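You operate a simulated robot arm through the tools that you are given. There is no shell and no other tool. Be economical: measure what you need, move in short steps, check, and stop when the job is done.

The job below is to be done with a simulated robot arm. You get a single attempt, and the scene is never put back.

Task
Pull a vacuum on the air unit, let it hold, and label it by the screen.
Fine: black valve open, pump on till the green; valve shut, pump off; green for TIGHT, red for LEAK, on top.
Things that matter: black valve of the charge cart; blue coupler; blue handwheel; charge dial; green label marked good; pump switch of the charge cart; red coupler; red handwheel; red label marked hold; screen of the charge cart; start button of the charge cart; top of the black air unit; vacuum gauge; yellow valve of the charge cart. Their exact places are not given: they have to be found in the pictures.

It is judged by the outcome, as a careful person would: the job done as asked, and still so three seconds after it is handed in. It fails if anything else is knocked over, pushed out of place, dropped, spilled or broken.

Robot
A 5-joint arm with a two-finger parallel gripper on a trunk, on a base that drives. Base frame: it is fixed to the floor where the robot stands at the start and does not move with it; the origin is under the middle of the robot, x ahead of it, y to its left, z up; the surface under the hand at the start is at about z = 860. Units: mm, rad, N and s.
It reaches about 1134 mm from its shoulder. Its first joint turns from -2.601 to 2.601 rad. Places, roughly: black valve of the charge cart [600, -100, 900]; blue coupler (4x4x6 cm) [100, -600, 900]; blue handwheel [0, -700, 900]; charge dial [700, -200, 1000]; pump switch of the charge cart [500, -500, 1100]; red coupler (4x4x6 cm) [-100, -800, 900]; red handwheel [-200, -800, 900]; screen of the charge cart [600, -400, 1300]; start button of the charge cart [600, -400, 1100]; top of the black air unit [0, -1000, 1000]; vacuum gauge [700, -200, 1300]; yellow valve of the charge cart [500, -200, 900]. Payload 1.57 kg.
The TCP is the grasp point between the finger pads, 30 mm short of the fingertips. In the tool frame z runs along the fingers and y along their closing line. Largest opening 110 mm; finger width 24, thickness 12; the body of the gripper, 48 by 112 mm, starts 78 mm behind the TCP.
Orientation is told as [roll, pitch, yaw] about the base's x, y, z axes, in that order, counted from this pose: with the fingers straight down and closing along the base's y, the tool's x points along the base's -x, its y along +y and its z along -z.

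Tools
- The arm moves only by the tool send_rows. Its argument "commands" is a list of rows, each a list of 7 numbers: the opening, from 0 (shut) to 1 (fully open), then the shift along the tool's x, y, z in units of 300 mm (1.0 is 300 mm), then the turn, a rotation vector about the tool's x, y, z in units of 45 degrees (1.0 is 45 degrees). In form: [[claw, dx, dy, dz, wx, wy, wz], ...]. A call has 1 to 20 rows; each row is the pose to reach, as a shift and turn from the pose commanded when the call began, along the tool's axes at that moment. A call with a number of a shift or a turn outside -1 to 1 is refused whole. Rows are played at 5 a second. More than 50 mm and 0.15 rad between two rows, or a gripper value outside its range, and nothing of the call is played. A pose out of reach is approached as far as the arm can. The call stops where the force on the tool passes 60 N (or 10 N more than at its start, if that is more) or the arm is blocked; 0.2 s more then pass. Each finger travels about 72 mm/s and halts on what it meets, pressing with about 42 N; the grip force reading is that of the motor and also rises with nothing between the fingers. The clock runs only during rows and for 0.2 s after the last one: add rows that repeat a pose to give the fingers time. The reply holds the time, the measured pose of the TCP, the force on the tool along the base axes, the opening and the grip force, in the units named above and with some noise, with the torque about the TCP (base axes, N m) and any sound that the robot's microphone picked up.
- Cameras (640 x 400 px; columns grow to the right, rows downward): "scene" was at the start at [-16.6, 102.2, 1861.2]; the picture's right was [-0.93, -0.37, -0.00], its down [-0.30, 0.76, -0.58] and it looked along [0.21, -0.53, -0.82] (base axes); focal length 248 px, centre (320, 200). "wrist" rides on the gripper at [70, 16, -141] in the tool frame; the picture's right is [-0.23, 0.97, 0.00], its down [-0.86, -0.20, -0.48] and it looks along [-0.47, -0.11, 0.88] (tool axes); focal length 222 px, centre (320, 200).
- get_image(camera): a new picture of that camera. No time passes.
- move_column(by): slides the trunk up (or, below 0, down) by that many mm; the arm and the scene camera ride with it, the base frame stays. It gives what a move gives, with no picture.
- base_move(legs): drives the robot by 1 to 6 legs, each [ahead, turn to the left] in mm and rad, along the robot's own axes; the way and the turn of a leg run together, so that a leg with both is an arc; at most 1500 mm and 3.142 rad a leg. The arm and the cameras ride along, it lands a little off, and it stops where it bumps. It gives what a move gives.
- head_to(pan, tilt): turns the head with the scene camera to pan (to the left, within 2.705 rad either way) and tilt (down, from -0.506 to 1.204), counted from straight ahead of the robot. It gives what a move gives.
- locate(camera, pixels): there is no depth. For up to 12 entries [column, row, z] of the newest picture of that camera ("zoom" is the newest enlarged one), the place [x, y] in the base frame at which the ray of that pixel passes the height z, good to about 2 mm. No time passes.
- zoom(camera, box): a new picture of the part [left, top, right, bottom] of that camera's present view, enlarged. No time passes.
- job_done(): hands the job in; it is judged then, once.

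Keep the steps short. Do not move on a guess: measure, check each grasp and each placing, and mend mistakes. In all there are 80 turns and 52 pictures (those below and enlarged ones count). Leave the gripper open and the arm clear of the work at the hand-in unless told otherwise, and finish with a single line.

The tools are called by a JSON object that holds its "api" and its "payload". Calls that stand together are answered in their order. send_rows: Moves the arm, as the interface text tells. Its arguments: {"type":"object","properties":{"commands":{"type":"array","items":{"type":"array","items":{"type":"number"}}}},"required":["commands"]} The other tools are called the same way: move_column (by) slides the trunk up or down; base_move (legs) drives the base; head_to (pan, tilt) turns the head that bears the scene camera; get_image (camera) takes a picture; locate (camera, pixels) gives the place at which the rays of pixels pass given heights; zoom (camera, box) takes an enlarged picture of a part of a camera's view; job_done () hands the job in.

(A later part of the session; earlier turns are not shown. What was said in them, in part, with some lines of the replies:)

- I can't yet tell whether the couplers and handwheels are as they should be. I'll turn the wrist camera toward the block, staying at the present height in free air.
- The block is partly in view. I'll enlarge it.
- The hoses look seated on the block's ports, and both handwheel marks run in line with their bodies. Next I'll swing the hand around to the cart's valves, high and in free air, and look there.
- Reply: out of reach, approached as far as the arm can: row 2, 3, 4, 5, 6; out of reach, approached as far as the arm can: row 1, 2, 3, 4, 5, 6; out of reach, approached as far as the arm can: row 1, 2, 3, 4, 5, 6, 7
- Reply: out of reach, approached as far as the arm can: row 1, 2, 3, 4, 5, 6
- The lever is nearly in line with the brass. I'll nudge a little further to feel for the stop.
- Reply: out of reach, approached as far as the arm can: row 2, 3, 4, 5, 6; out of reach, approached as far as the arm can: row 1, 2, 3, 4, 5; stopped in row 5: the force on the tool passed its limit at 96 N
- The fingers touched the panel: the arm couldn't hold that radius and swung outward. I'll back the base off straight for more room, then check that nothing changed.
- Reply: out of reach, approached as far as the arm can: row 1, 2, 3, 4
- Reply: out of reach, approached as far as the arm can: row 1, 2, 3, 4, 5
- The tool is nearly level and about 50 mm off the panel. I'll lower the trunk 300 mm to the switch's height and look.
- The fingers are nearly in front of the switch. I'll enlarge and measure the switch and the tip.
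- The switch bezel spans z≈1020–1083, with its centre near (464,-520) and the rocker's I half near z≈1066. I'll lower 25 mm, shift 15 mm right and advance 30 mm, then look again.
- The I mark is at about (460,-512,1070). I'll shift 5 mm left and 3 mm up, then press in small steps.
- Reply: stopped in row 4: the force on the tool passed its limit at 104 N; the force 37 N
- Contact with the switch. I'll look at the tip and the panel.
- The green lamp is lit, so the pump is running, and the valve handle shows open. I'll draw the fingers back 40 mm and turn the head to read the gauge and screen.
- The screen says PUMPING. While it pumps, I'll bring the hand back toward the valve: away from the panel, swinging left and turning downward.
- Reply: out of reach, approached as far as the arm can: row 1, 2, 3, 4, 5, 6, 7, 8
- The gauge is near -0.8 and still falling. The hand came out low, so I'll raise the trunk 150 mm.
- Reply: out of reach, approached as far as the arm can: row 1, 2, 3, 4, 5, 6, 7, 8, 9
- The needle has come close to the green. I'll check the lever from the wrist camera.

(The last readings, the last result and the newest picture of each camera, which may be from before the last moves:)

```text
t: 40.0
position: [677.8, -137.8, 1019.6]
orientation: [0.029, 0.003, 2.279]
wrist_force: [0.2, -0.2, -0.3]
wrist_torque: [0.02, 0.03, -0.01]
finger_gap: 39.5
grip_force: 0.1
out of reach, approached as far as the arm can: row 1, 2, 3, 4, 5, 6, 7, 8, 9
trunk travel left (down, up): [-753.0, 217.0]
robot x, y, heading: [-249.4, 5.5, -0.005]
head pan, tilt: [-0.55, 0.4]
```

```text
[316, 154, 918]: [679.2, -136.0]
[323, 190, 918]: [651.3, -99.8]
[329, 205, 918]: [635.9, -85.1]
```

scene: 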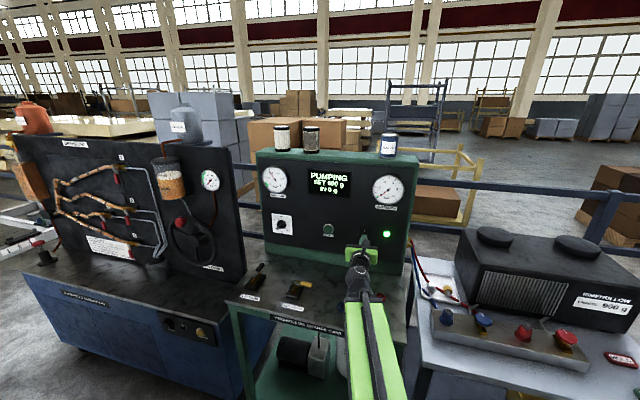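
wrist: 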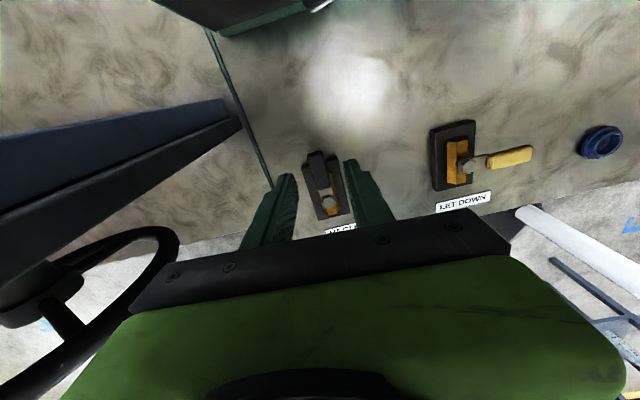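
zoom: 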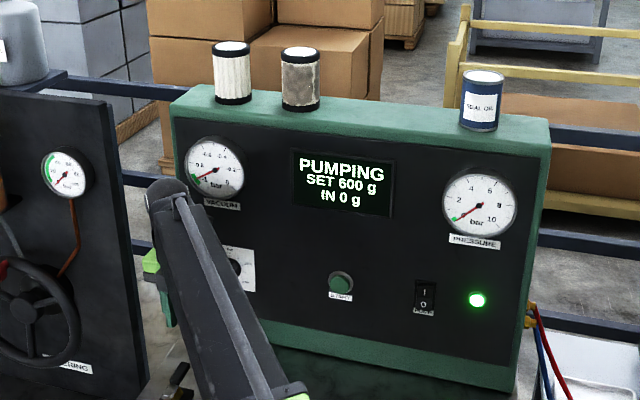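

The handle runs from the pivot near (636,-85) to its end near (679,-136). I'll shift 21 mm inward onto it, lower 95 mm, and narrow the gap.

{"api": "send_rows", "payload": {"commands": [[0.36, -0.035, -0.004, 0, 0, 0, 0], [0.36, -0.069, -0.007, 0, 0, 0, 0]]}}

{"api": "move_column", "payload": {"by": -94}}

{"api": "get_image", "payload": {"camera": "wrist"}}

```text
t: 40.6
position: [665.6, -123.0, 1020.0]
orientation: [0.029, 0.006, 2.278]
wrist_force: [-1.0, -0.9, -0.2]
wrist_torque: [0.02, 0.0, -0.04]
finger_gap: 39.7
grip_force: 0.0
trunk travel left (down, up): [-753.0, 217.0]
robot x, y, heading: [-245.7, 4.9, 0.004]
head pan, tilt: [-0.55, 0.4]
```

```text
t: 41.9
position: [664.9, -121.5, 925.7]
orientation: [0.028, 0.005, 2.278]
wrist_force: [0.2, 1.0, -0.1]
wrist_torque: [-0.01, 0.0, 0.03]
finger_gap: 39.8
grip_force: 0.2
trunk travel left (down, up): [-659.0, 311.0]
robot x, y, heading: [-249.5, 4.9, -0.004]
head pan, tilt: [-0.55, 0.4]
```

```text
16 pictures are left
```

wrist: 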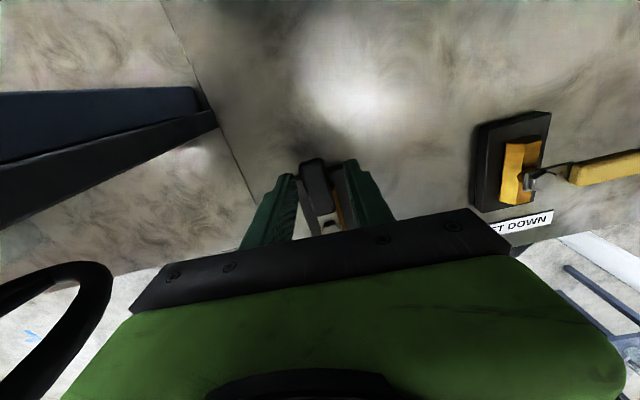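

The handle is between the fingers. Before shutting the valve I'll check the gauge.

{"api": "zoom", "payload": {"camera": "scene", "box": [250, 130, 360, 220]}}

```text
4.44 times, centred on (305, 175) of scene
```

zoom: 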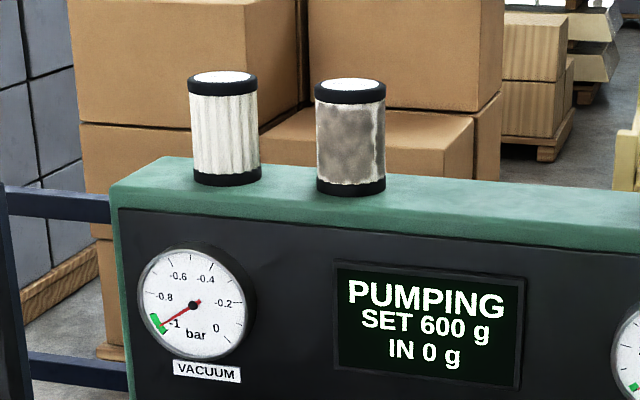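

The needle is in the green. I'll shut the valve now, turning clockwise about the pivot back to across.

{"api": "send_rows", "payload": {"commands": [[0.27, 0, 0, 0, 0, 0, 0], [0.27, -0.0016, 0.0223, 0, 0, 0, 0.178], [0.27, -0.0062, 0.0442, 0, 0, 0, 0.3565], [0.27, -0.0138, 0.0652, 0, 0, 0, 0.535], [0.27, -0.0244, 0.085, 0, 0, 0, 0.713], [0.27, -0.0376, 0.1031, 0, 0, 0, 0.891]]}}

```text
t: 43.3
position: [635.6, -133.9, 925.5]
orientation: [0.02, 0.022, 1.573]
wrist_force: [1.1, 0.8, 0.7]
wrist_torque: [-0.02, -0.01, 0.0]
finger_gap: 30.5
grip_force: 0.7
trunk travel left (down, up): [-659.0, 311.0]
robot x, y, heading: [-249.6, -2.6, -0.001]
head pan, tilt: [-0.55, 0.4]
```

{"api": "send_rows", "payload": {"commands": [[0.27, -0.0016, 0.0223, 0, 0, 0, 0.178], [0.27, -0.0062, 0.0442, 0, 0, 0, 0.3565], [0.27, -0.0138, 0.0652, 0, 0, 0, 0.535], [0.27, -0.0244, 0.085, 0, 0, 0, 0.713], [0.27, -0.0376, 0.1031, 0, 0, 0, 0.891]]}}

{"api": "send_rows", "payload": {"commands": [[0.27, -0.0004, 0.0112, 0, 0, 0, 0.089], [0.27, -0.0016, 0.0223, 0, 0, 0, 0.178], [0.27, -0.0035, 0.0334, 0, 0, 0, 0.267]]}}

{"api": "get_image", "payload": {"camera": "wrist"}}

```text
t: 44.5
position: [603.8, -121.0, 926.8]
orientation: [-0.001, 0.029, 0.876]
wrist_force: [0.2, -0.6, 1.1]
wrist_torque: [0.0, -0.05, 0.01]
finger_gap: 30.5
grip_force: 0.6
trunk travel left (down, up): [-659.0, 311.0]
robot x, y, heading: [-249.1, -1.5, 0.0]
head pan, tilt: [-0.55, 0.4]
```

```text
t: 45.3
position: [596.4, -114.6, 926.0]
orientation: [-0.006, 0.029, 0.669]
wrist_force: [-0.1, -1.5, 1.0]
wrist_torque: [-0.06, 0.0, 0.02]
finger_gap: 30.7
grip_force: 0.6
trunk travel left (down, up): [-659.0, 311.0]
robot x, y, heading: [-248.7, 0.9, 0.001]
head pan, tilt: [-0.55, 0.4]
```

```text
14 pictures are left
```

wrist: 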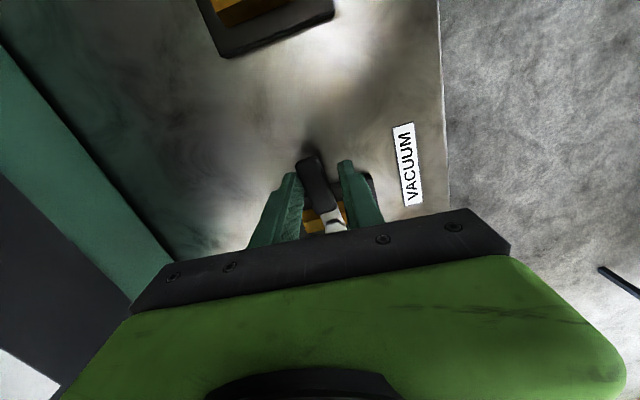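

No stop felt yet and the lever lags a little, so I'll nudge further.

{"api": "send_rows", "payload": {"commands": [[0.27, -0.0003, 0.0112, 0, 0, 0, 0.089], [0.27, -0.0012, 0.0223, 0, 0, 0, 0.178], [0.27, -0.003, 0.031, 0, 0, 0, 0.25]]}}

```text
t: 46.1
position: [593.9, -108.6, 925.7]
orientation: [-0.012, 0.026, 0.471]
wrist_force: [16.6, -8.4, 3.0]
wrist_torque: [-0.16, -0.21, 0.39]
finger_gap: 42.2
grip_force: 7.0
trunk travel left (down, up): [-659.0, 311.0]
robot x, y, heading: [-248.2, -0.6, -0.005]
head pan, tilt: [-0.55, 0.4]
```

That is the shut stop, at 19 N. I'll ease back, open the fingers, raise the trunk 200 mm and look at the cart.

{"api": "send_rows", "payload": {"commands": [[0.4, 0.002, -0.025, 0, 0, 0, -0.15], [0.4, 0.003, -0.031, 0, 0, 0, -0.25], [0.42, 0.003, -0.031, 0, 0, 0, -0.25]]}}

{"api": "move_column", "payload": {"by": 170}}

{"api": "zoom", "payload": {"camera": "scene", "box": [230, 150, 430, 310]}}

```text
t: 46.9
position: [595.8, -115.0, 925.5]
orientation: [-0.003, 0.028, 0.67]
wrist_force: [-0.4, -0.7, -0.1]
wrist_torque: [-0.01, 0.01, 0.02]
finger_gap: 46.3
grip_force: 0.1
trunk travel left (down, up): [-659.0, 311.0]
robot x, y, heading: [-249.4, -1.8, -0.003]
head pan, tilt: [-0.55, 0.4]
```

```text
t: 48.8
position: [595.8, -115.3, 1095.9]
orientation: [-0.006, 0.029, 0.668]
wrist_force: [-0.6, -0.8, 0.0]
wrist_torque: [0.0, -0.04, 0.01]
finger_gap: 46.3
grip_force: 0.0
trunk travel left (down, up): [-829.0, 141.0]
robot x, y, heading: [-249.8, 0.6, -0.006]
head pan, tilt: [-0.55, 0.4]
```

```text
2.50 times, centred on (330, 230) of scene
```

zoom: 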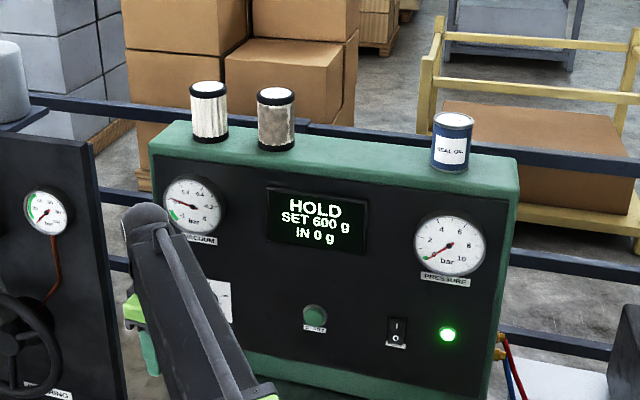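

The screen says HOLD and the needle has already slipped to about -0.75. Next is the pump. I'll swing the hand back in front of the switch, fingers closing, clear of the panel.

{"api": "send_rows", "payload": {"commands": [[0.3, 0.04, -0.005, 0, 0, 0, -0.16], [0.2, 0.09, -0.01, 0, 0, 0, -0.33], [0.1, 0.14, -0.016, 0, 0, 0, -0.5], [0, 0.19, -0.022, 0, 0, 0, -0.67], [0, 0.235, -0.028, 0, 0, 0, -0.83], [0, 0.28, -0.033, 0, 0, 0, -1.0]]}}

{"api": "send_rows", "payload": {"commands": [[0, 0.067, 0.036, 0, 0, 0, -0.16], [0, 0.133, 0.072, 0, 0, 0, -0.33], [0, 0.2, 0.108, 0, 0, 0, -0.5], [0, 0.267, 0.144, 0, 0, 0, -0.67], [0, 0.333, 0.18, 0, 0, 0, -0.83], [0, 0.4, 0.216, 0, 0, 0, -1.0]]}}

{"api": "send_rows", "payload": {"commands": [[0, 0.034, 0.073, 0, 0.004, 0.153, -0.046], [0, 0.068, 0.147, 0, 0.012, 0.306, -0.091], [0, 0.1, 0.22, 0, 0.025, 0.459, -0.137], [0, 0.135, 0.293, 0, 0.044, 0.611, -0.183], [0, 0.17, 0.367, 0, 0.068, 0.764, -0.228], [0, 0.203, 0.44, 0, 0.098, 0.917, -0.274]]}}

```text
t: 50.2
position: [535.2, -176.4, 1095.9]
orientation: [0.016, 0.024, 1.457]
wrist_force: [0.1, 0.0, 0.0]
wrist_torque: [0.01, 0.0, 0.03]
finger_gap: 0.2
grip_force: 21.2
out of reach, approached as far as the arm can: row 6
trunk travel left (down, up): [-829.0, 141.0]
robot x, y, heading: [-248.4, 0.1, 0.002]
head pan, tilt: [-0.55, 0.4]
```

```text
t: 51.6
position: [457.0, -287.9, 1096.0]
orientation: [0.028, 0.005, 2.243]
wrist_force: [0.8, -0.3, -0.6]
wrist_torque: [0.03, 0.03, -0.01]
finger_gap: 0.0
grip_force: 21.7
out of reach, approached as far as the arm can: row 6
trunk travel left (down, up): [-829.0, 141.0]
robot x, y, heading: [-248.5, -2.5, 0.003]
head pan, tilt: [-0.55, 0.4]
```

```text
t: 53.0
position: [393.4, -414.5, 1155.1]
orientation: [0.044, 0.721, 2.492]
wrist_force: [-0.3, -0.3, -0.6]
wrist_torque: [0.02, -0.03, 0.01]
finger_gap: 0.0
grip_force: 21.4
out of reach, approached as far as the arm can: row 2, 3, 4, 5, 6
trunk travel left (down, up): [-829.0, 141.0]
robot x, y, heading: [-247.4, -2.3, -0.0]
head pan, tilt: [-0.55, 0.4]
```

{"api": "send_rows", "payload": {"commands": [[0, 0, 0, 0, 0, 0.165, 0], [0, 0, 0, 0, 0, 0.33, 0], [0, 0, 0, 0, 0, 0.5, 0], [0, 0, 0, 0, 0, 0.665, 0], [0, 0, 0, 0, 0, 0.83, 0], [0, 0, 0, 0, 0, 0.98, 0]]}}

```text
t: 54.4
position: [425.0, -433.1, 1313.4]
orientation: [0.373, 1.482, 2.837]
wrist_force: [-0.6, -1.1, -0.8]
wrist_torque: [0.02, 0.01, 0.02]
finger_gap: 0.0
grip_force: 21.1
out of reach, approached as far as the arm can: row 1, 2, 3, 4, 5, 6
trunk travel left (down, up): [-829.0, 141.0]
robot x, y, heading: [-251.5, -1.6, -0.0]
head pan, tilt: [-0.55, 0.4]
```

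The tool is level about 55 mm off the panel. I'll shift 38 mm right, then lower the trunk so the fingers face the rocker's O half at z≈1040.

{"api": "send_rows", "payload": {"commands": [[0, 0, 0.06, 0, -0.03, 0, 0], [0, 0, 0.125, 0, -0.065, 0, 0]]}}

{"api": "move_column", "payload": {"by": -266}}

{"api": "zoom", "payload": {"camera": "wrist", "box": [240, 100, 400, 240]}}

{"api": "locate", "payload": {"camera": "wrist", "pixels": [[320, 150, 1070], [320, 150, 1090]]}}

```text
t: 55.0
position: [403.3, -464.1, 1314.2]
orientation: [0.437, 1.485, 2.849]
wrist_force: [-0.3, 0.0, 0.6]
wrist_torque: [-0.01, 0.03, -0.02]
finger_gap: 0.0
grip_force: 20.6
out of reach, approached as far as the arm can: row 2
trunk travel left (down, up): [-829.0, 141.0]
robot x, y, heading: [-249.0, 3.8, -0.002]
head pan, tilt: [-0.55, 0.4]
```

```text
t: 57.7
position: [402.4, -463.5, 1050.0]
orientation: [0.439, 1.485, 2.851]
wrist_force: [0.8, -0.2, -0.6]
wrist_torque: [-0.01, -0.03, -0.01]
finger_gap: 0.0
grip_force: 21.2
trunk travel left (down, up): [-563.0, 407.0]
robot x, y, heading: [-247.7, -0.2, -0.003]
head pan, tilt: [-0.55, 0.4]
```

```text
2.86 times, centred on (320, 170) of wrist
```

zoom: 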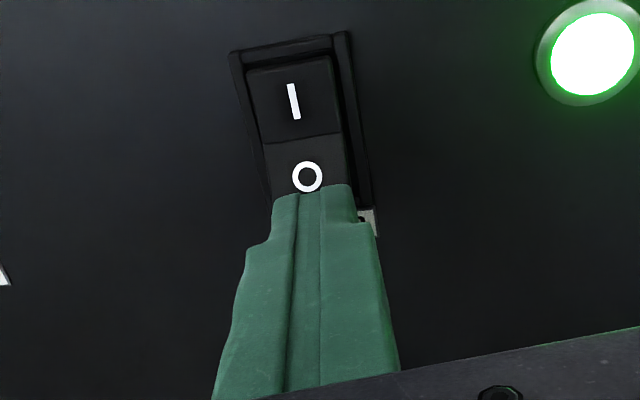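

```text
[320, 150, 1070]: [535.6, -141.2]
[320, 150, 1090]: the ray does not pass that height
```

{"api": "locate", "payload": {"camera": "zoom", "pixels": [[307, 177, 1030], [307, 177, 1050], [293, 101, 1050], [293, 101, 1070], [302, 138, 1050], [315, 190, 1040], [315, 190, 1050]]}}

```text
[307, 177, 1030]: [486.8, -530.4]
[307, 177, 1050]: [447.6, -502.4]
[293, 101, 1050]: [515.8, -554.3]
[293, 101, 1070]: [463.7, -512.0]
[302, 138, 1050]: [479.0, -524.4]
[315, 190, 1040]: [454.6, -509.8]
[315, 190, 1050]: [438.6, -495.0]
```

The O mark is at about (459,-510,1044) and my line meets it. I'll lower 4 mm and press in small steps.

{"api": "send_rows", "payload": {"commands": [[0, -0.013, 0, 0.05, 0, 0, 0], [0, -0.013, 0, 0.09, 0, 0, 0], [0, -0.013, 0, 0.11, 0, 0, 0], [0, -0.013, 0, 0.13, 0, 0, 0], [0, -0.013, 0, 0.15, 0, 0, 0]]}}

{"api": "zoom", "payload": {"camera": "scene", "box": [250, 140, 430, 270]}}

```text
t: 58.6
position: [425.8, -485.0, 1049.7]
orientation: [0.385, 1.481, 2.794]
wrist_force: [-15.2, 20.0, -7.8]
wrist_torque: [0.05, -0.03, -0.14]
finger_gap: 0.0
grip_force: 21.2
out of reach, approached as far as the arm can: row 1, 2, 3, 4
trunk travel left (down, up): [-563.0, 407.0]
robot x, y, heading: [-250.1, -1.4, -0.001]
head pan, tilt: [-0.55, 0.4]
stopped in row 4: the force on the tool passed its limit at 75 N (the readings are from after the stop); the commanded pose is now the measured one
```

```text
3.08 times, centred on (340, 205) of scene
```

zoom: 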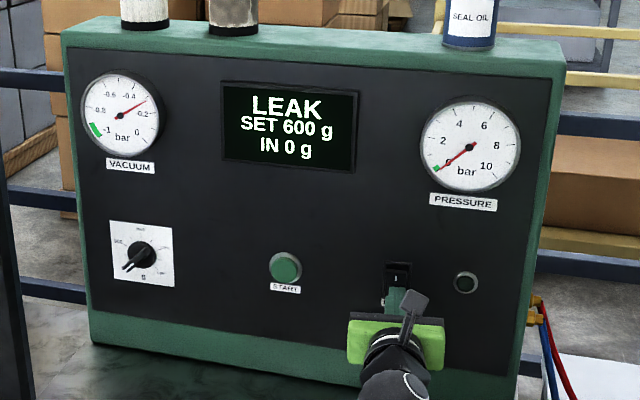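

The lamp is out, so the pump is off, and the screen says LEAK: the red HOLD label it is. I'll draw back from the switch, raise the trunk and fold the arm down to vertical.

{"api": "send_rows", "payload": {"commands": [[0, 0, 0, -0.07, 0, 0, 0], [0, 0, 0, -0.15, 0, 0, 0]]}}

{"api": "move_column", "payload": {"by": 300}}

{"api": "send_rows", "payload": {"commands": [[0, 0, 0, -0.07, 0, -0.15, 0], [0, 0, 0, -0.14, 0, -0.3, 0], [0, 0, 0, -0.2, 0, -0.45, 0], [0, 0, 0, -0.25, 0, -0.6, 0], [0, 0, 0, -0.3, 0, -0.75, 0], [0, 0, 0, -0.34, 0, -0.9, 0]]}}

{"api": "send_rows", "payload": {"commands": [[0, 0, 0, 0, 0, -0.16, 0], [0, 0, 0, 0, 0, -0.32, 0], [0, 0, 0, 0, 0, -0.48, 0], [0, 0, 0, 0, 0, -0.64, 0], [0, 0, 0, 0, 0, -0.8, 0], [0, 0, 0, 0, 0, -0.95, 0]]}}

```text
t: 59.2
position: [401.6, -464.8, 1049.1]
orientation: [0.395, 1.48, 2.8]
wrist_force: [-0.5, 0.5, -0.2]
wrist_torque: [0.03, -0.04, 0.02]
finger_gap: 0.1
grip_force: 21.6
out of reach, approached as far as the arm can: row 2
trunk travel left (down, up): [-563.0, 407.0]
robot x, y, heading: [-246.8, 3.7, 0.006]
head pan, tilt: [-0.55, 0.4]
```

```text
t: 62.2
position: [401.0, -464.3, 1348.5]
orientation: [0.393, 1.48, 2.8]
wrist_force: [-0.1, -0.4, -1.0]
wrist_torque: [-0.03, 0.03, -0.01]
finger_gap: 0.0
grip_force: 21.7
trunk travel left (down, up): [-863.0, 107.0]
robot x, y, heading: [-249.9, 0.6, 0.001]
head pan, tilt: [-0.55, 0.4]
```

```text
t: 63.6
position: [377.0, -425.7, 1197.3]
orientation: [0.047, 0.779, 2.444]
wrist_force: [0.5, 0.2, -0.9]
wrist_torque: [-0.05, 0.0, -0.01]
finger_gap: 0.0
grip_force: 20.7
out of reach, approached as far as the arm can: row 1, 2, 3, 4, 5, 6
trunk travel left (down, up): [-863.0, 107.0]
robot x, y, heading: [-249.2, -1.4, -0.006]
head pan, tilt: [-0.55, 0.4]
```

```text
t: 65.0
position: [376.1, -417.5, 1129.0]
orientation: [0.039, 0.033, 2.399]
wrist_force: [-0.5, 1.1, 0.0]
wrist_torque: [-0.02, -0.05, 0.01]
finger_gap: 0.1
grip_force: 21.0
out of reach, approached as far as the arm can: row 1, 2, 3, 4, 5, 6
trunk travel left (down, up): [-863.0, 107.0]
robot x, y, heading: [-246.4, -1.9, -0.004]
head pan, tilt: [-0.55, 0.4]
```

Folded, with 775 mm radius and clear all round. I'll turn the base left 1.026 rad and reverse 540 mm so it stands in front of the air unit's bench, then look with the head.

{"api": "base_move", "payload": {"legs": [[0, 1.026], [-538, 0]]}}

{"api": "head_to", "payload": {"pan": -1.75, "tilt": 0.85}}

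{"api": "get_image", "payload": {"camera": "scene"}}

```text
t: 70.8
position: [148.1, -150.0, 1131.3]
orientation: [0.038, 0.037, -2.87]
wrist_force: [0.0, -0.9, 0.0]
wrist_torque: [-0.03, -0.03, 0.01]
finger_gap: 0.0
grip_force: 21.1
trunk travel left (down, up): [-863.0, 107.0]
robot x, y, heading: [-536.1, -459.4, 1.025]
head pan, tilt: [-0.55, 0.4]
```

```text
t: 72.2
position: [149.3, -147.8, 1129.8]
orientation: [0.041, 0.035, -2.871]
wrist_force: [0.7, 0.5, -0.2]
wrist_torque: [0.01, -0.01, 0.01]
finger_gap: 0.0
grip_force: 21.4
trunk travel left (down, up): [-863.0, 107.0]
robot x, y, heading: [-536.5, -455.5, 1.024]
head pan, tilt: [-1.751, 0.85]
```

```text
10 pictures are left
```

scene: 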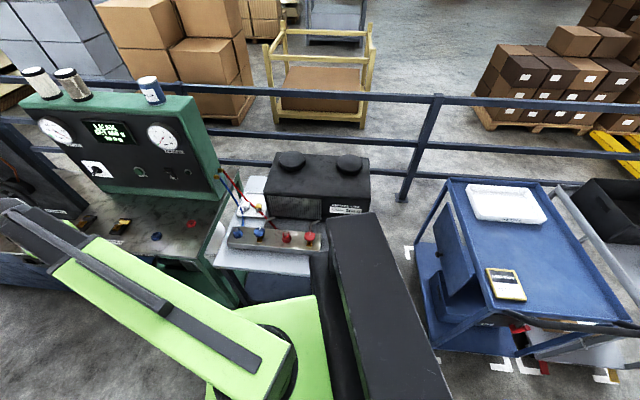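

The mast hides the labels from the head, so the wrist camera must find them. I'll sweep the arm around over the bench at z≈1130, above everything there.

{"api": "send_rows", "payload": {"commands": [[0, -0.032, 0.133, 0, 0, 0, 0.068], [0, -0.065, 0.266, 0, 0, 0, 0.137], [0.2, -0.097, 0.399, 0, 0, 0, 0.205], [0.4, -0.129, 0.531, 0, 0, 0, 0.273], [0.6, -0.162, 0.664, 0, 0, 0, 0.342], [0.8, -0.194, 0.797, 0, 0, 0, 0.41]]}}

{"api": "send_rows", "payload": {"commands": [[0.9, 0, 0.132, 0, 0, 0, 0.068], [1, -0.01, 0.263, 0, 0, 0, 0.137], [1, -0.02, 0.395, 0, 0, 0, 0.205], [1, -0.035, 0.526, 0, 0, 0, 0.273], [1, -0.052, 0.658, 0, 0, 0, 0.342], [1, -0.075, 0.789, 0, 0, 0, 0.41]]}}

{"api": "send_rows", "payload": {"commands": [[1, 0, 0.132, 0, 0, 0, 0.068], [1, -0.01, 0.263, 0, 0, 0, 0.137], [1, -0.02, 0.395, 0, 0, 0, 0.205], [1, -0.035, 0.526, 0, 0, 0, 0.273], [1, -0.052, 0.658, 0, 0, 0, 0.342], [1, -0.075, 0.789, 0, 0, 0, 0.41]]}}

{"api": "send_rows", "payload": {"commands": [[1, -0.04, 0.132, 0, 0, 0, 0.068], [1, -0.1, 0.263, 0, 0, 0, 0.137], [1, -0.16, 0.395, 0, 0, 0, 0.205], [1, -0.22, 0.526, 0, 0, 0, 0.273], [1, -0.28, 0.658, 0, 0, 0, 0.342], [1, -0.35, 0.789, 0, 0, 0, 0.41]]}}

{"api": "get_image", "payload": {"camera": "wrist"}}

```text
t: 73.6
position: [156.5, -382.7, 1130.9]
orientation: [0.029, 0.045, 3.077]
wrist_force: [0.5, -0.5, -0.3]
wrist_torque: [0.02, 0.0, 0.01]
finger_gap: 87.9
grip_force: 0.0
out of reach, approached as far as the arm can: row 3, 4, 5, 6
trunk travel left (down, up): [-863.0, 107.0]
robot x, y, heading: [-537.2, -456.4, 1.028]
head pan, tilt: [-1.751, 0.85]
```

```text
t: 75.0
position: [124.5, -595.4, 1130.4]
orientation: [0.016, 0.054, 2.744]
wrist_force: [-0.3, 1.4, -1.0]
wrist_torque: [0.04, -0.02, 0.04]
finger_gap: 109.9
grip_force: 0.1
out of reach, approached as far as the arm can: row 1, 2, 3, 4, 5, 6
trunk travel left (down, up): [-863.0, 107.0]
robot x, y, heading: [-538.9, -460.2, 1.03]
head pan, tilt: [-1.751, 0.85]
```

```text
t: 76.4
position: [34.1, -789.2, 1131.3]
orientation: [0.002, 0.054, 2.418]
wrist_force: [-0.8, 0.3, 0.1]
wrist_torque: [0.0, 0.0, -0.01]
finger_gap: 109.9
grip_force: 0.0
out of reach, approached as far as the arm can: row 1, 2, 3, 4, 5, 6
trunk travel left (down, up): [-863.0, 107.0]
robot x, y, heading: [-534.2, -455.8, 1.025]
head pan, tilt: [-1.751, 0.85]
```

```text
t: 77.8
position: [-165.0, -876.7, 1128.7]
orientation: [-0.01, 0.049, 2.086]
wrist_force: [-0.3, -0.9, 0.0]
wrist_torque: [0.02, 0.05, 0.02]
finger_gap: 109.8
grip_force: 0.1
out of reach, approached as far as the arm can: row 1, 2, 3, 4, 5, 6
trunk travel left (down, up): [-863.0, 107.0]
robot x, y, heading: [-539.3, -459.5, 1.021]
head pan, tilt: [-1.751, 0.85]
```

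```text
9 pictures are left
```

wrist: 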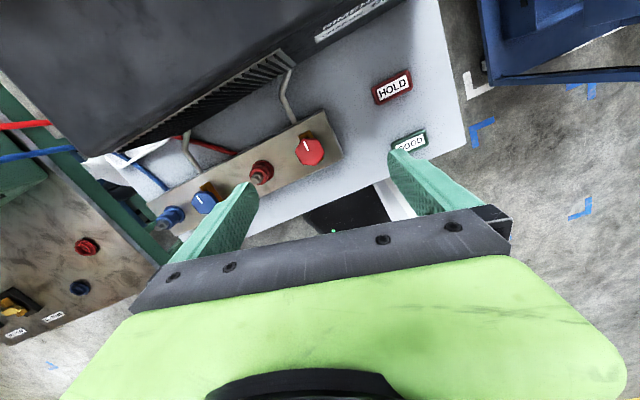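

The HOLD and GOOD labels are in view. I'll measure the HOLD label's corners.

{"api": "locate", "payload": {"camera": "wrist", "pixels": [[392, 87, 875], [373, 88, 875], [411, 83, 875], [375, 104, 862], [413, 91, 862], [409, 69, 875], [409, 145, 875], [345, 206, 862], [465, 148, 862]]}}

{"api": "zoom", "payload": {"camera": "wrist", "box": [340, 50, 460, 170]}}

```text
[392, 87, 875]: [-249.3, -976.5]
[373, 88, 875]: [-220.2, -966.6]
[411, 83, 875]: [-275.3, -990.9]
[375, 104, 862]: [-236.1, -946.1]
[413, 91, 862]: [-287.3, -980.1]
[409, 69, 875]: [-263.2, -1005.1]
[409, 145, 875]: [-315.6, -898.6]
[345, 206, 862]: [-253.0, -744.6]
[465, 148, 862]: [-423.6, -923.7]
```

```text
3.33 times, centred on (400, 110) of wrist
```

zoom: 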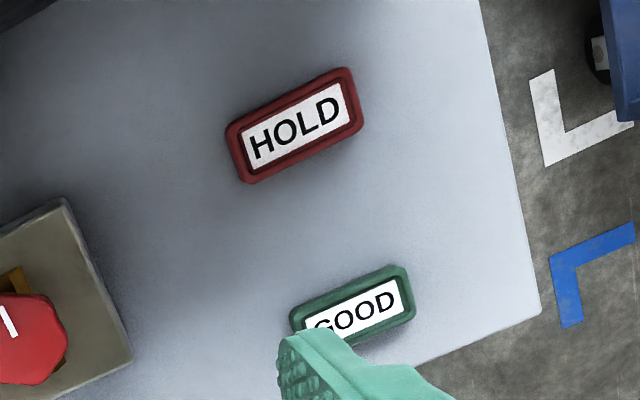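

The label's long side runs along the bench, 61 mm long. Its height is unsure, so I'll move over it, square the hand to it, lower 100 mm and measure again from there.

{"api": "send_rows", "payload": {"commands": [[1, 0.036, 0.11, 0, 0, -0.015, -0.07], [1, 0.073, 0.22, 0, 0, -0.03, -0.15], [1, 0.11, 0.33, 0, 0, -0.045, -0.22], [1, 0.146, 0.44, 0, 0, -0.06, -0.29]]}}

{"api": "move_column", "payload": {"by": -100}}

{"api": "get_image", "payload": {"camera": "wrist"}}

```text
t: 78.8
position: [-152.9, -873.3, 1129.1]
orientation: [0.001, 0.044, 2.108]
wrist_force: [0.0, 0.5, -0.5]
wrist_torque: [0.0, 0.02, 0.0]
finger_gap: 110.1
grip_force: 0.0
out of reach, approached as far as the arm can: row 1, 2, 3, 4
trunk travel left (down, up): [-863.0, 107.0]
robot x, y, heading: [-538.7, -457.5, 1.025]
head pan, tilt: [-1.751, 0.85]
```

```text
t: 80.1
position: [-153.3, -873.4, 1029.5]
orientation: [-0.001, 0.043, 2.108]
wrist_force: [-0.2, 0.5, 0.0]
wrist_torque: [0.05, -0.03, 0.0]
finger_gap: 109.7
grip_force: 0.1
trunk travel left (down, up): [-763.0, 207.0]
robot x, y, heading: [-538.2, -460.0, 1.022]
head pan, tilt: [-1.751, 0.85]
```

```text
7 pictures are left
```

wrist: 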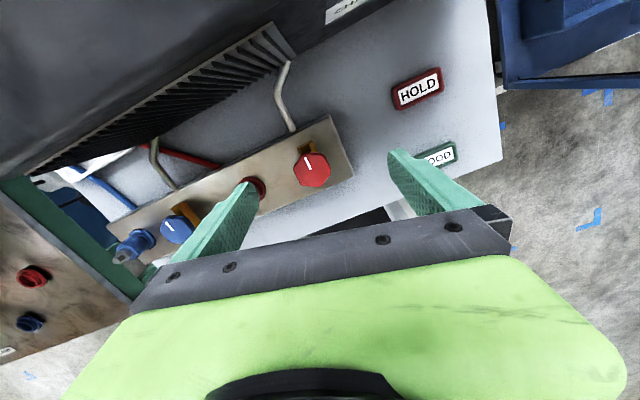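

The arm's first joint is at its limit, so I'll turn the base instead. First, this lower view gives the label's height by comparison.

{"api": "locate", "payload": {"camera": "wrist", "pixels": [[418, 89, 875], [418, 89, 845], [418, 89, 815], [311, 170, 900], [311, 170, 860], [442, 156, 845], [500, 160, 800], [330, 15, 950], [250, 35, 1000]]}}

```text
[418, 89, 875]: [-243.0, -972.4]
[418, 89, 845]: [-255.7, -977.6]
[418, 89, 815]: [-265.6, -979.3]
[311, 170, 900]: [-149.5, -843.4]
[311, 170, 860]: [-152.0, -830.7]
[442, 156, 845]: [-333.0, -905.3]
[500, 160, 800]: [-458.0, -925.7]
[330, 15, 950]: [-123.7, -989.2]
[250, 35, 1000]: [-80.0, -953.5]
```

The rays cross at z≈800–820, so the bench is lower than the cart deck and the label is near (-266,-979). I'll turn the base right 0.33 rad, at this height and clear of everything.

{"api": "base_move", "payload": {"legs": [[0, -0.33]]}}

```text
t: 81.5
position: [-306.1, -973.8, 1030.3]
orientation: [0.005, 0.044, 1.768]
wrist_force: [-0.3, 0.8, -0.4]
wrist_torque: [-0.04, 0.0, -0.02]
finger_gap: 110.0
grip_force: 0.0
trunk travel left (down, up): [-763.0, 207.0]
robot x, y, heading: [-524.6, -475.9, 0.7]
head pan, tilt: [-1.751, 0.85]
```

{"api": "send_rows", "payload": {"commands": [[1, 0.008, -0.025, 0, 0, -0.011, -0.14], [1, 0.017, -0.05, 0, 0, -0.022, -0.28], [1, 0.025, -0.074, 0, 0, -0.034, -0.42], [1, 0.034, -0.1, 0, 0, -0.045, -0.56], [1, 0.042, -0.124, 0, 0, -0.056, -0.697]]}}

{"api": "get_image", "payload": {"camera": "wrist"}}

```text
t: 82.7
position: [-265.9, -961.8, 1030.3]
orientation: [0.019, 0.036, 1.851]
wrist_force: [0.7, 0.3, -0.4]
wrist_torque: [-0.02, 0.0, 0.02]
finger_gap: 110.0
grip_force: 0.0
out of reach, approached as far as the arm can: row 1, 2, 3, 4, 5
trunk travel left (down, up): [-763.0, 207.0]
robot x, y, heading: [-523.8, -473.3, 0.698]
head pan, tilt: [-1.751, 0.85]
```

```text
6 pictures are left
```

wrist: 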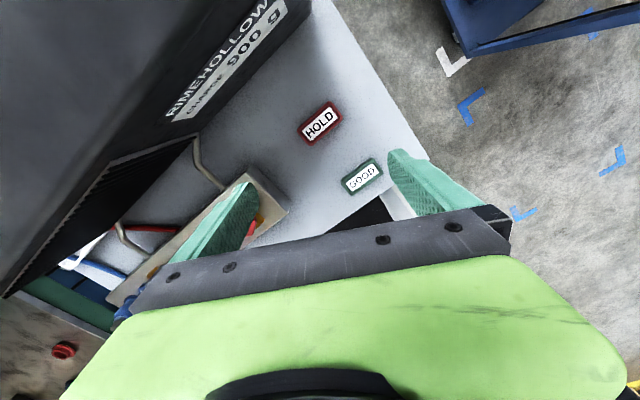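

The spin joint is at its limit that way, so I'll grip across the label's short side instead. I'll measure the label, and the unit's lettered face, here.

{"api": "locate", "payload": {"camera": "wrist", "pixels": [[320, 124, 875], [320, 124, 845], [320, 124, 815], [303, 136, 812], [337, 111, 812], [313, 115, 812], [328, 133, 812], [361, 177, 812], [205, 125, 800], [312, 0, 900]]}}

```text
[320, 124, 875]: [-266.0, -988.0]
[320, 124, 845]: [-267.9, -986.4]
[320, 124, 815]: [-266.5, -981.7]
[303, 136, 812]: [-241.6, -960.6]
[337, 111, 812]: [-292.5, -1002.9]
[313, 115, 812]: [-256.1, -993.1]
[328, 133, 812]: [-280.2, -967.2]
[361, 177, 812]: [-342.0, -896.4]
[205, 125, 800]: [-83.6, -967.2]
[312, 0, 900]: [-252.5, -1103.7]
```

The label is centred at (-267,-982) with its top at z≈812, 66 by 35 mm. I'll turn the hand so that it closes across the short side, centre it and part the fingers to 70 mm.

{"api": "send_rows", "payload": {"commands": [[0.9, 0.015, 0.005, 0, 0, 0, 0.15], [0.8, 0.03, 0.01, 0, 0, 0, 0.3], [0.7, 0.045, 0.015, 0, 0, 0, 0.45], [0.64, 0.055, 0.02, 0, 0, 0, 0.6], [0.64, 0.063, 0.022, 0, 0, 0, 0.739]]}}

{"api": "send_rows", "payload": {"commands": [[0.64, 0, 0, 0, 0, 0, 0.15], [0.64, 0, 0, 0, 0, 0, 0.3], [0.64, 0, 0, 0, 0, 0, 0.45], [0.64, 0, 0, 0, 0, 0, 0.6], [0.64, 0, 0, 0, 0, 0, 0.739]]}}

```text
t: 83.9
position: [-268.2, -981.1, 1028.6]
orientation: [-0.002, 0.041, 1.27]
wrist_force: [0.5, 0.7, -0.2]
wrist_torque: [-0.01, -0.02, 0.05]
finger_gap: 70.5
grip_force: 0.0
trunk travel left (down, up): [-763.0, 207.0]
robot x, y, heading: [-522.5, -476.0, 0.698]
head pan, tilt: [-1.751, 0.85]
```

```text
t: 85.1
position: [-268.4, -980.9, 1030.1]
orientation: [-0.026, 0.032, 0.688]
wrist_force: [0.6, 0.0, 0.1]
wrist_torque: [-0.02, 0.02, 0.02]
finger_gap: 70.4
grip_force: 0.1
trunk travel left (down, up): [-763.0, 207.0]
robot x, y, heading: [-523.3, -476.1, 0.7]
head pan, tilt: [-1.751, 0.85]
```

{"api": "send_rows", "payload": {"commands": [[0.64, 0, 0, 0, -0.033, -0.041, 0]]}}

{"api": "move_column", "payload": {"by": -170}}

{"api": "get_image", "payload": {"camera": "wrist"}}

```text
t: 85.5
position: [-269.3, -981.5, 1030.5]
orientation: [0.003, 0.0, 0.689]
wrist_force: [0.2, 0.5, -1.2]
wrist_torque: [-0.01, 0.0, 0.04]
finger_gap: 70.6
grip_force: 0.1
trunk travel left (down, up): [-763.0, 207.0]
robot x, y, heading: [-523.8, -474.4, 0.697]
head pan, tilt: [-1.751, 0.85]
```

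```text
t: 87.5
position: [-268.1, -981.2, 860.1]
orientation: [0.0, -0.001, 0.692]
wrist_force: [-0.1, -0.6, 0.5]
wrist_torque: [0.05, 0.01, -0.01]
finger_gap: 70.5
grip_force: 0.0
trunk travel left (down, up): [-593.0, 377.0]
robot x, y, heading: [-524.6, -473.3, 0.704]
head pan, tilt: [-1.751, 0.85]
```

```text
5 pictures are left
```

wrist: 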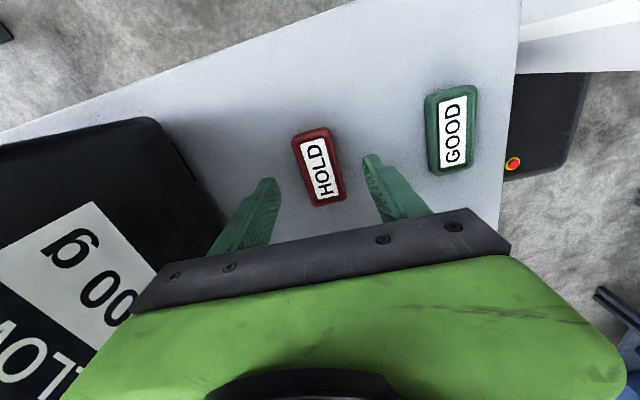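

I'll check the label's height from this near view.

{"api": "locate", "payload": {"camera": "wrist", "pixels": [[318, 167, 825], [318, 167, 812], [318, 167, 800], [318, 167, 785], [310, 130, 812], [328, 205, 812], [310, 130, 795], [328, 205, 795], [294, 140, 805], [334, 132, 805], [308, 205, 805], [346, 196, 805]]}}

```text
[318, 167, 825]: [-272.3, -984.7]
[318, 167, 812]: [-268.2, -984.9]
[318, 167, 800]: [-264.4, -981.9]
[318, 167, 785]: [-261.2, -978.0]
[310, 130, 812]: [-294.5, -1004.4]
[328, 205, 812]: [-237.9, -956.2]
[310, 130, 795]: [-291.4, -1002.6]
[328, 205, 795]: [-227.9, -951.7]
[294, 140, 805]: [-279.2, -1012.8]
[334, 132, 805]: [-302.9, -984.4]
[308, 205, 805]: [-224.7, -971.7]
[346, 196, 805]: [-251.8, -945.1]
```

The hand is centred over the label to within 2 mm. I'll lower 20 mm with the trunk, then feel for the bench with short arm steps.

{"api": "move_column", "payload": {"by": -20}}

{"api": "send_rows", "payload": {"commands": [[0.64, 0, 0, 0.01, 0, 0, 0], [0.64, 0, 0, 0.02, 0, 0, 0], [0.64, 0, 0, 0.03, 0, 0, 0]]}}

```text
t: 88.1
position: [-267.8, -980.4, 839.2]
orientation: [-0.001, 0.0, 0.691]
wrist_force: [0.3, -0.7, -0.1]
wrist_torque: [-0.01, 0.01, -0.03]
finger_gap: 70.4
grip_force: 0.0
trunk travel left (down, up): [-573.0, 397.0]
robot x, y, heading: [-520.9, -478.0, 0.703]
head pan, tilt: [-1.751, 0.85]
```

```text
t: 88.9
position: [-268.7, -981.9, 839.2]
orientation: [0.0, 0.0, 0.69]
wrist_force: [0.6, -0.1, 0.1]
wrist_torque: [0.02, -0.06, -0.03]
finger_gap: 70.2
grip_force: 0.0
out of reach, approached as far as the arm can: row 2, 3
trunk travel left (down, up): [-573.0, 397.0]
robot x, y, heading: [-522.1, -475.1, 0.704]
head pan, tilt: [-1.751, 0.85]
```

The arm itself can't go lower, so I'll lower the trunk in small steps and read the force.

{"api": "move_column", "payload": {"by": -5}}

{"api": "move_column", "payload": {"by": -4}}

{"api": "get_image", "payload": {"camera": "wrist"}}

```text
t: 89.5
position: [-268.0, -980.3, 833.6]
orientation: [-0.001, 0.001, 0.689]
wrist_force: [0.9, 0.0, -1.2]
wrist_torque: [-0.01, 0.01, 0.01]
finger_gap: 70.3
grip_force: 0.1
trunk travel left (down, up): [-568.0, 402.0]
robot x, y, heading: [-525.0, -479.5, 0.701]
head pan, tilt: [-1.751, 0.85]
```

```text
t: 90.0
position: [-267.5, -981.1, 831.0]
orientation: [0.0, -0.001, 0.692]
wrist_force: [0.5, 0.1, -0.1]
wrist_torque: [0.02, -0.01, -0.02]
finger_gap: 70.2
grip_force: 0.0
trunk travel left (down, up): [-564.0, 406.0]
robot x, y, heading: [-526.9, -478.0, 0.702]
head pan, tilt: [-1.751, 0.85]
```

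```text
4 pictures are left
```

wrist: 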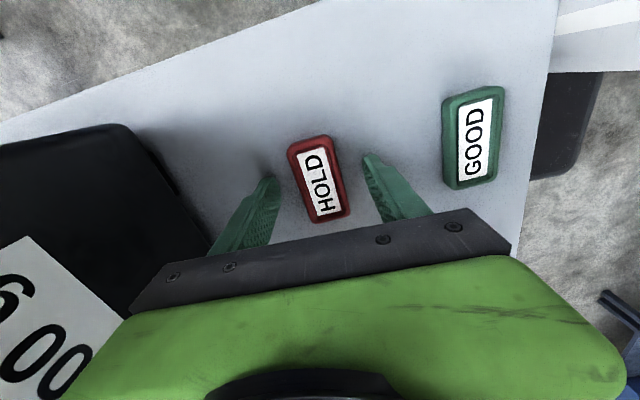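

{"api": "locate", "payload": {"camera": "wrist", "pixels": [[319, 180, 810], [319, 180, 795], [319, 180, 780], [319, 180, 765], [473, 138, 795], [473, 138, 780], [473, 138, 765]]}}

```text
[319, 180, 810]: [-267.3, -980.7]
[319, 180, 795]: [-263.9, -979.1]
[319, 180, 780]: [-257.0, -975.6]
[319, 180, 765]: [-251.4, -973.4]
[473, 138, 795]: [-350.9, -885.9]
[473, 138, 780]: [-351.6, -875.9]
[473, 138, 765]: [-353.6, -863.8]
```

The rays agree on a label top near z≈806, and the tips are now at 801. I'll go down a bit more, watching the force.

{"api": "move_column", "payload": {"by": -4}}

{"api": "move_column", "payload": {"by": -3}}

{"api": "send_rows", "payload": {"commands": [[0.5, 0, 0, 0, 0, 0, 0], [0.4, 0, 0, 0, 0, 0, 0], [0.3, 0, 0, 0, 0, 0, 0], [0.2, 0, 0, 0, 0, 0, 0], [0.2, 0, 0, 0, 0, 0, 0]]}}

```text
t: 90.5
position: [-269.8, -979.7, 830.0]
orientation: [0.0, 0.002, 0.69]
wrist_force: [-2.9, 4.6, 35.6]
wrist_torque: [-0.27, -0.63, 0.24]
finger_gap: 65.0
grip_force: 0.1
trunk travel left (down, up): [-561.0, 409.0]
robot x, y, heading: [-522.2, -476.4, 0.698]
head pan, tilt: [-1.751, 0.85]
stopped: the force on the tool passed its limit at 66 N (the readings are from after the stop); the commanded pose is now the measured one
```

```text
t: 90.8
position: [-269.8, -979.4, 830.3]
orientation: [-0.001, 0.002, 0.688]
wrist_force: [-2.5, 4.4, 39.9]
wrist_torque: [-0.5, -0.82, 0.2]
finger_gap: 64.9
grip_force: 0.1
trunk travel left (down, up): [-561.0, 409.0]
robot x, y, heading: [-524.4, -472.6, 0.704]
head pan, tilt: [-1.751, 0.85]
stopped: the force on the tool passed its limit at 73 N (the readings are from after the stop); the commanded pose is now the measured one
```

```text
t: 92.0
position: [-269.5, -978.2, 830.2]
orientation: [0.001, 0.004, 0.689]
wrist_force: [-4.4, 3.2, 47.6]
wrist_torque: [0.29, -0.4, 0.04]
finger_gap: 33.8
grip_force: 25.3
trunk travel left (down, up): [-561.0, 409.0]
robot x, y, heading: [-525.7, -474.2, 0.702]
head pan, tilt: [-1.751, 0.85]
```

The bench is at z=800, and the fingers have closed on the label: 33.8 mm gap at 25 N. I'll grip firmly and lift.

{"api": "send_rows", "payload": {"commands": [[0.05, 0, 0, 0, 0, 0, 0], [0.05, 0, 0, 0, 0, 0, 0]]}}

{"api": "move_column", "payload": {"by": 330}}

{"api": "get_image", "payload": {"camera": "wrist"}}

```text
t: 92.6
position: [-270.5, -979.8, 829.9]
orientation: [0.001, 0.003, 0.691]
wrist_force: [-4.5, 2.7, 47.9]
wrist_torque: [0.38, -0.26, -0.05]
finger_gap: 33.8
grip_force: 41.5
trunk travel left (down, up): [-561.0, 409.0]
robot x, y, heading: [-520.6, -475.0, 0.704]
head pan, tilt: [-1.751, 0.85]
```

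```text
t: 95.8
position: [-268.8, -981.1, 1158.9]
orientation: [0.003, 0.0, 0.687]
wrist_force: [-0.2, 0.7, 0.2]
wrist_torque: [-0.03, 0.02, 0.01]
finger_gap: 33.5
grip_force: 41.5
trunk travel left (down, up): [-891.0, 79.0]
robot x, y, heading: [-522.1, -474.3, 0.699]
head pan, tilt: [-1.751, 0.85]
```

```text
3 pictures are left
```

wrist: 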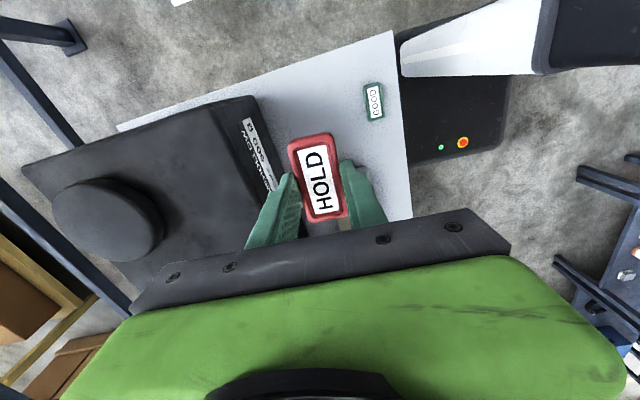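

The label is held. The unit's top with its right-hand cap is in view. I'll find the top's height by matching the front-right corner and cap with the first picture's rays.

{"api": "locate", "payload": {"camera": "wrist", "pixels": [[250, 98, 1000], [250, 98, 1030], [250, 98, 1060], [112, 205, 1050], [112, 205, 1080], [112, 205, 1020], [22, 165, 1030], [285, 180, 1030], [160, 215, 1060], [205, 170, 1030], [205, 170, 1060]]}}

```text
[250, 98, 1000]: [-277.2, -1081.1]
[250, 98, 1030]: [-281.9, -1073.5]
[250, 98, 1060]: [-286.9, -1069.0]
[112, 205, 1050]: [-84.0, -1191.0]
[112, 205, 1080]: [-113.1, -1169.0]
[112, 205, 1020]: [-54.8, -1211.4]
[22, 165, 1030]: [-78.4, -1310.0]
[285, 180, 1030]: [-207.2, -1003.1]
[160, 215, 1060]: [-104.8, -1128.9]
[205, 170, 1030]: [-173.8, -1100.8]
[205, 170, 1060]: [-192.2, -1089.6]
```

{"api": "locate", "payload": {"camera": "wrist", "pixels": [[207, 107, 1000], [207, 107, 1030], [207, 107, 1060], [235, 190, 1000], [235, 190, 1030], [235, 190, 1060], [165, 220, 1050], [52, 210, 1050], [108, 180, 1050], [25, 167, 1030]]}}

{"api": "zoom", "payload": {"camera": "wrist", "box": [10, 80, 300, 300]}}

```text
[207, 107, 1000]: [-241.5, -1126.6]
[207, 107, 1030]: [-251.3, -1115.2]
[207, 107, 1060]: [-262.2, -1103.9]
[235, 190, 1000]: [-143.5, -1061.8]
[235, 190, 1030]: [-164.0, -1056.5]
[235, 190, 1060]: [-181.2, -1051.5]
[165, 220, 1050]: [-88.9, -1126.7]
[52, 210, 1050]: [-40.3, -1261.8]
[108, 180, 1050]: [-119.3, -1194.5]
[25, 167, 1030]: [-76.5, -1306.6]
```

```text
1.82 times, centred on (155, 190) of wrist
```

zoom: 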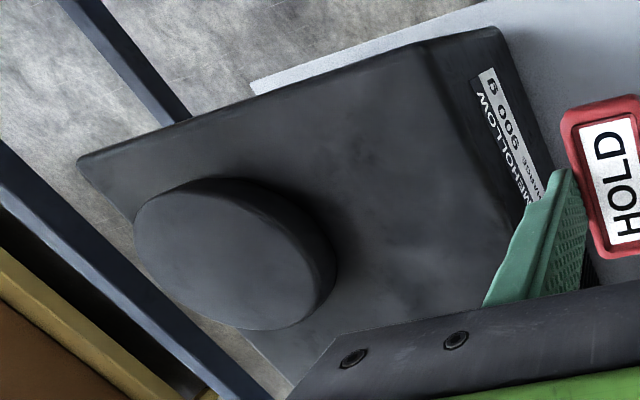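

The top is at z≈1010. A flat strip about 105 mm deep runs along its front, between the front edge and the caps. I'll carry the label to (-136,-1093), the middle of that strip, staying high.

{"api": "send_rows", "payload": {"commands": [[0.05, -0.021, -0.114, 0, 0, 0, 0], [0.05, -0.042, -0.228, 0, 0, 0, 0], [0.05, -0.064, -0.342, 0, 0, 0, 0], [0.05, -0.085, -0.456, 0, 0, 0, 0], [0.05, -0.106, -0.57, 0, 0, 0, 0]]}}

{"api": "move_column", "payload": {"by": -85}}

{"api": "get_image", "payload": {"camera": "wrist"}}

```text
t: 97.0
position: [-134.8, -1094.7, 1158.9]
orientation: [0.003, 0.003, 0.692]
wrist_force: [-0.3, 0.4, 0.0]
wrist_torque: [-0.03, -0.03, 0.02]
finger_gap: 33.4
grip_force: 40.9
trunk travel left (down, up): [-891.0, 79.0]
robot x, y, heading: [-525.6, -476.5, 0.7]
head pan, tilt: [-1.751, 0.85]
```

```text
t: 98.3
position: [-136.0, -1094.8, 1073.6]
orientation: [0.005, 0.002, 0.689]
wrist_force: [-0.2, 0.6, -0.5]
wrist_torque: [0.0, 0.01, 0.03]
finger_gap: 33.5
grip_force: 41.2
trunk travel left (down, up): [-806.0, 164.0]
robot x, y, heading: [-519.9, -477.3, 0.702]
head pan, tilt: [-1.751, 0.85]
```

```text
1 pictures are left
```

wrist: 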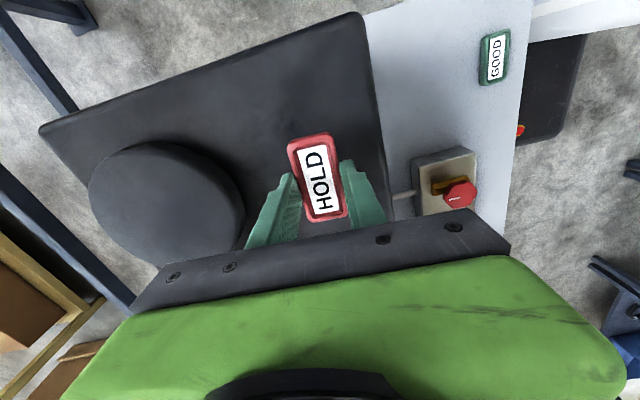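

The label sits over the flat strip between cap and front edge. I'll lower it with the arm in small steps until it touches.

{"api": "send_rows", "payload": {"commands": [[0.05, 0, 0, 0.025, 0, 0, 0], [0.05, 0, 0, 0.05, 0, 0, 0], [0.05, 0, 0, 0.065, 0, 0, 0], [0.05, 0, 0, 0.075, 0, 0, 0], [0.05, 0, 0, 0.085, 0, 0, 0], [0.05, 0, 0, 0.092, 0, 0, 0], [0.05, 0, 0, 0.099, 0, 0, 0], [0.05, 0, 0, 0.106, 0, 0, 0], [0.05, 0, 0, 0.113, 0, 0, 0], [0.05, 0, 0, 0.12, 0, 0, 0], [0.05, 0, 0, 0.127, 0, 0, 0], [0.05, 0, 0, 0.134, 0, 0, 0], [0.05, 0, 0, 0.141, 0, 0, 0], [0.05, 0, 0, 0.148, 0, 0, 0], [0.05, 0, 0, 0.155, 0, 0, 0]]}}

```text
t: 101.5
position: [-135.7, -1093.7, 1071.8]
orientation: [0.004, 0.001, 0.689]
wrist_force: [0.3, -0.2, -0.8]
wrist_torque: [-0.03, -0.01, 0.02]
finger_gap: 33.8
grip_force: 41.4
out of reach, approached as far as the arm can: row 1, 2, 3, 4, 5, 6, 7, 8, 9, 10, 11, 12, 13, 14, 15
trunk travel left (down, up): [-806.0, 164.0]
robot x, y, heading: [-517.9, -474.5, 0.704]
head pan, tilt: [-1.751, 0.85]
```

The arm can't go lower here either, so I'll use the trunk in steps.

{"api": "move_column", "payload": {"by": -20}}

{"api": "move_column", "payload": {"by": -4}}

{"api": "move_column", "payload": {"by": -3}}

```text
t: 102.1
position: [-135.5, -1093.2, 1052.6]
orientation: [0.006, 0.002, 0.689]
wrist_force: [0.5, -0.7, -0.3]
wrist_torque: [0.02, 0.0, 0.01]
finger_gap: 33.6
grip_force: 41.2
trunk travel left (down, up): [-786.0, 184.0]
robot x, y, heading: [-524.6, -475.7, 0.704]
head pan, tilt: [-1.751, 0.85]
```

```text
t: 102.7
position: [-134.6, -1093.3, 1049.4]
orientation: [0.002, 0.001, 0.687]
wrist_force: [0.3, 0.3, 0.4]
wrist_torque: [-0.03, -0.01, 0.01]
finger_gap: 33.5
grip_force: 41.2
trunk travel left (down, up): [-782.0, 188.0]
robot x, y, heading: [-519.9, -475.8, 0.697]
head pan, tilt: [-1.751, 0.85]
```

```text
t: 103.2
position: [-135.8, -1092.9, 1045.4]
orientation: [0.004, 0.002, 0.689]
wrist_force: [0.5, 0.4, 0.2]
wrist_torque: [0.0, 0.03, -0.03]
finger_gap: 33.6
grip_force: 41.2
trunk travel left (down, up): [-779.0, 191.0]
robot x, y, heading: [-526.8, -474.7, 0.702]
head pan, tilt: [-1.751, 0.85]
```

{"api": "move_column", "payload": {"by": -2}}

{"api": "move_column", "payload": {"by": -2}}

{"api": "move_column", "payload": {"by": -2}}

```text
t: 103.7
position: [-135.4, -1094.2, 1045.1]
orientation: [-0.001, 0.003, 0.691]
wrist_force: [2.2, -4.1, 15.1]
wrist_torque: [-0.23, -0.39, -0.01]
finger_gap: 33.3
grip_force: 41.2
trunk travel left (down, up): [-777.0, 193.0]
robot x, y, heading: [-527.7, -475.3, 0.703]
head pan, tilt: [-1.751, 0.85]
```

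```text
t: 104.2
position: [-136.0, -1094.2, 1044.3]
orientation: [-0.003, 0.001, 0.69]
wrist_force: [0.3, -1.0, 30.6]
wrist_torque: [0.69, 0.25, -0.21]
finger_gap: 33.5
grip_force: 41.4
trunk travel left (down, up): [-777.0, 193.0]
robot x, y, heading: [-524.3, -474.0, 0.704]
head pan, tilt: [-1.751, 0.85]
stopped: the force on the tool passed its limit at 64 N (the readings are from after the stop); the commanded pose is now the measured one
```

```text
t: 104.6
position: [-135.2, -1094.4, 1043.7]
orientation: [-0.006, 0.003, 0.691]
wrist_force: [-0.9, 1.3, 44.7]
wrist_torque: [1.0, 0.42, -0.13]
finger_gap: 33.4
grip_force: 41.7
trunk travel left (down, up): [-776.0, 194.0]
robot x, y, heading: [-522.1, -479.1, 0.698]
head pan, tilt: [-1.751, 0.85]
stopped: the force on the tool passed its limit at 66 N (the readings are from after the stop); the commanded pose is now the measured one
```

It is down on the top. I'll ease the pressure 1 mm, open the fingers to 55 mm and rise straight up.

{"api": "move_column", "payload": {"by": 1}}

{"api": "send_rows", "payload": {"commands": [[0.35, 0, 0, 0, 0, 0, 0], [0.45, 0, 0, 0, 0, 0, 0], [0.5, 0, 0, 0, 0, 0, 0], [0.5, 0, 0, 0, 0, 0, 0]]}}

{"api": "move_column", "payload": {"by": 150}}

{"api": "get_image", "payload": {"camera": "wrist"}}

```text
t: 105.1
position: [-134.7, -1093.6, 1044.4]
orientation: [-0.005, 0.004, 0.691]
wrist_force: [-5.4, 10.0, 21.9]
wrist_torque: [0.82, 0.33, 0.05]
finger_gap: 33.6
grip_force: 41.0
trunk travel left (down, up): [-777.0, 193.0]
robot x, y, heading: [-522.7, -474.7, 0.703]
head pan, tilt: [-1.751, 0.85]
```

```text
t: 106.1
position: [-134.3, -1094.9, 1044.8]
orientation: [-0.007, 0.002, 0.691]
wrist_force: [11.4, -15.8, 50.7]
wrist_torque: [0.71, 0.18, -0.13]
finger_gap: 38.0
grip_force: 0.1
trunk travel left (down, up): [-777.0, 193.0]
robot x, y, heading: [-520.7, -477.3, 0.705]
head pan, tilt: [-1.751, 0.85]
```

```text
t: 107.9
position: [-133.7, -1096.2, 1193.7]
orientation: [-0.003, 0.003, 0.692]
wrist_force: [0.2, 0.3, 0.5]
wrist_torque: [0.0, -0.01, -0.05]
finger_gap: 55.2
grip_force: 0.0
trunk travel left (down, up): [-927.0, 43.0]
robot x, y, heading: [-520.0, -474.8, 0.702]
head pan, tilt: [-1.751, 0.85]
```

```text
0 pictures are left
```

wrist: 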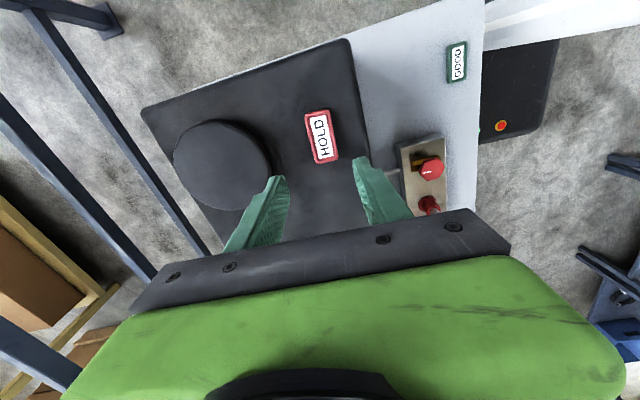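

The red HOLD label lies flat on top of the unit. The hand is 150 mm clear, so I'll open it fully and hand in.

{"api": "send_rows", "payload": {"commands": [[0.8, 0, 0, 0, 0, 0, 0], [1, 0, 0, 0, 0, 0, 0], [1, 0, 0, 0, 0, 0, 0], [1, 0, 0, 0, 0, 0, 0]]}}

{"api": "job_done", "payload": {}}

```text
t: 108.9
position: [-133.6, -1095.5, 1193.4]
orientation: [-0.004, 0.001, 0.691]
wrist_force: [0.4, 0.4, -0.4]
wrist_torque: [0.01, 0.03, -0.01]
finger_gap: 109.8
grip_force: 0.2
trunk travel left (down, up): [-927.0, 43.0]
robot x, y, heading: [-526.8, -471.1, 0.703]
head pan, tilt: [-1.751, 0.85]
```

```text
The job is handed in.
```

I pulled the vacuum into the green, shut the black valve and switched the pump off; the screen showed LEAK, so the red HOLD label is on top of the air unit (the fingers bumped the cart panel once on the way, with nothing seen to move).
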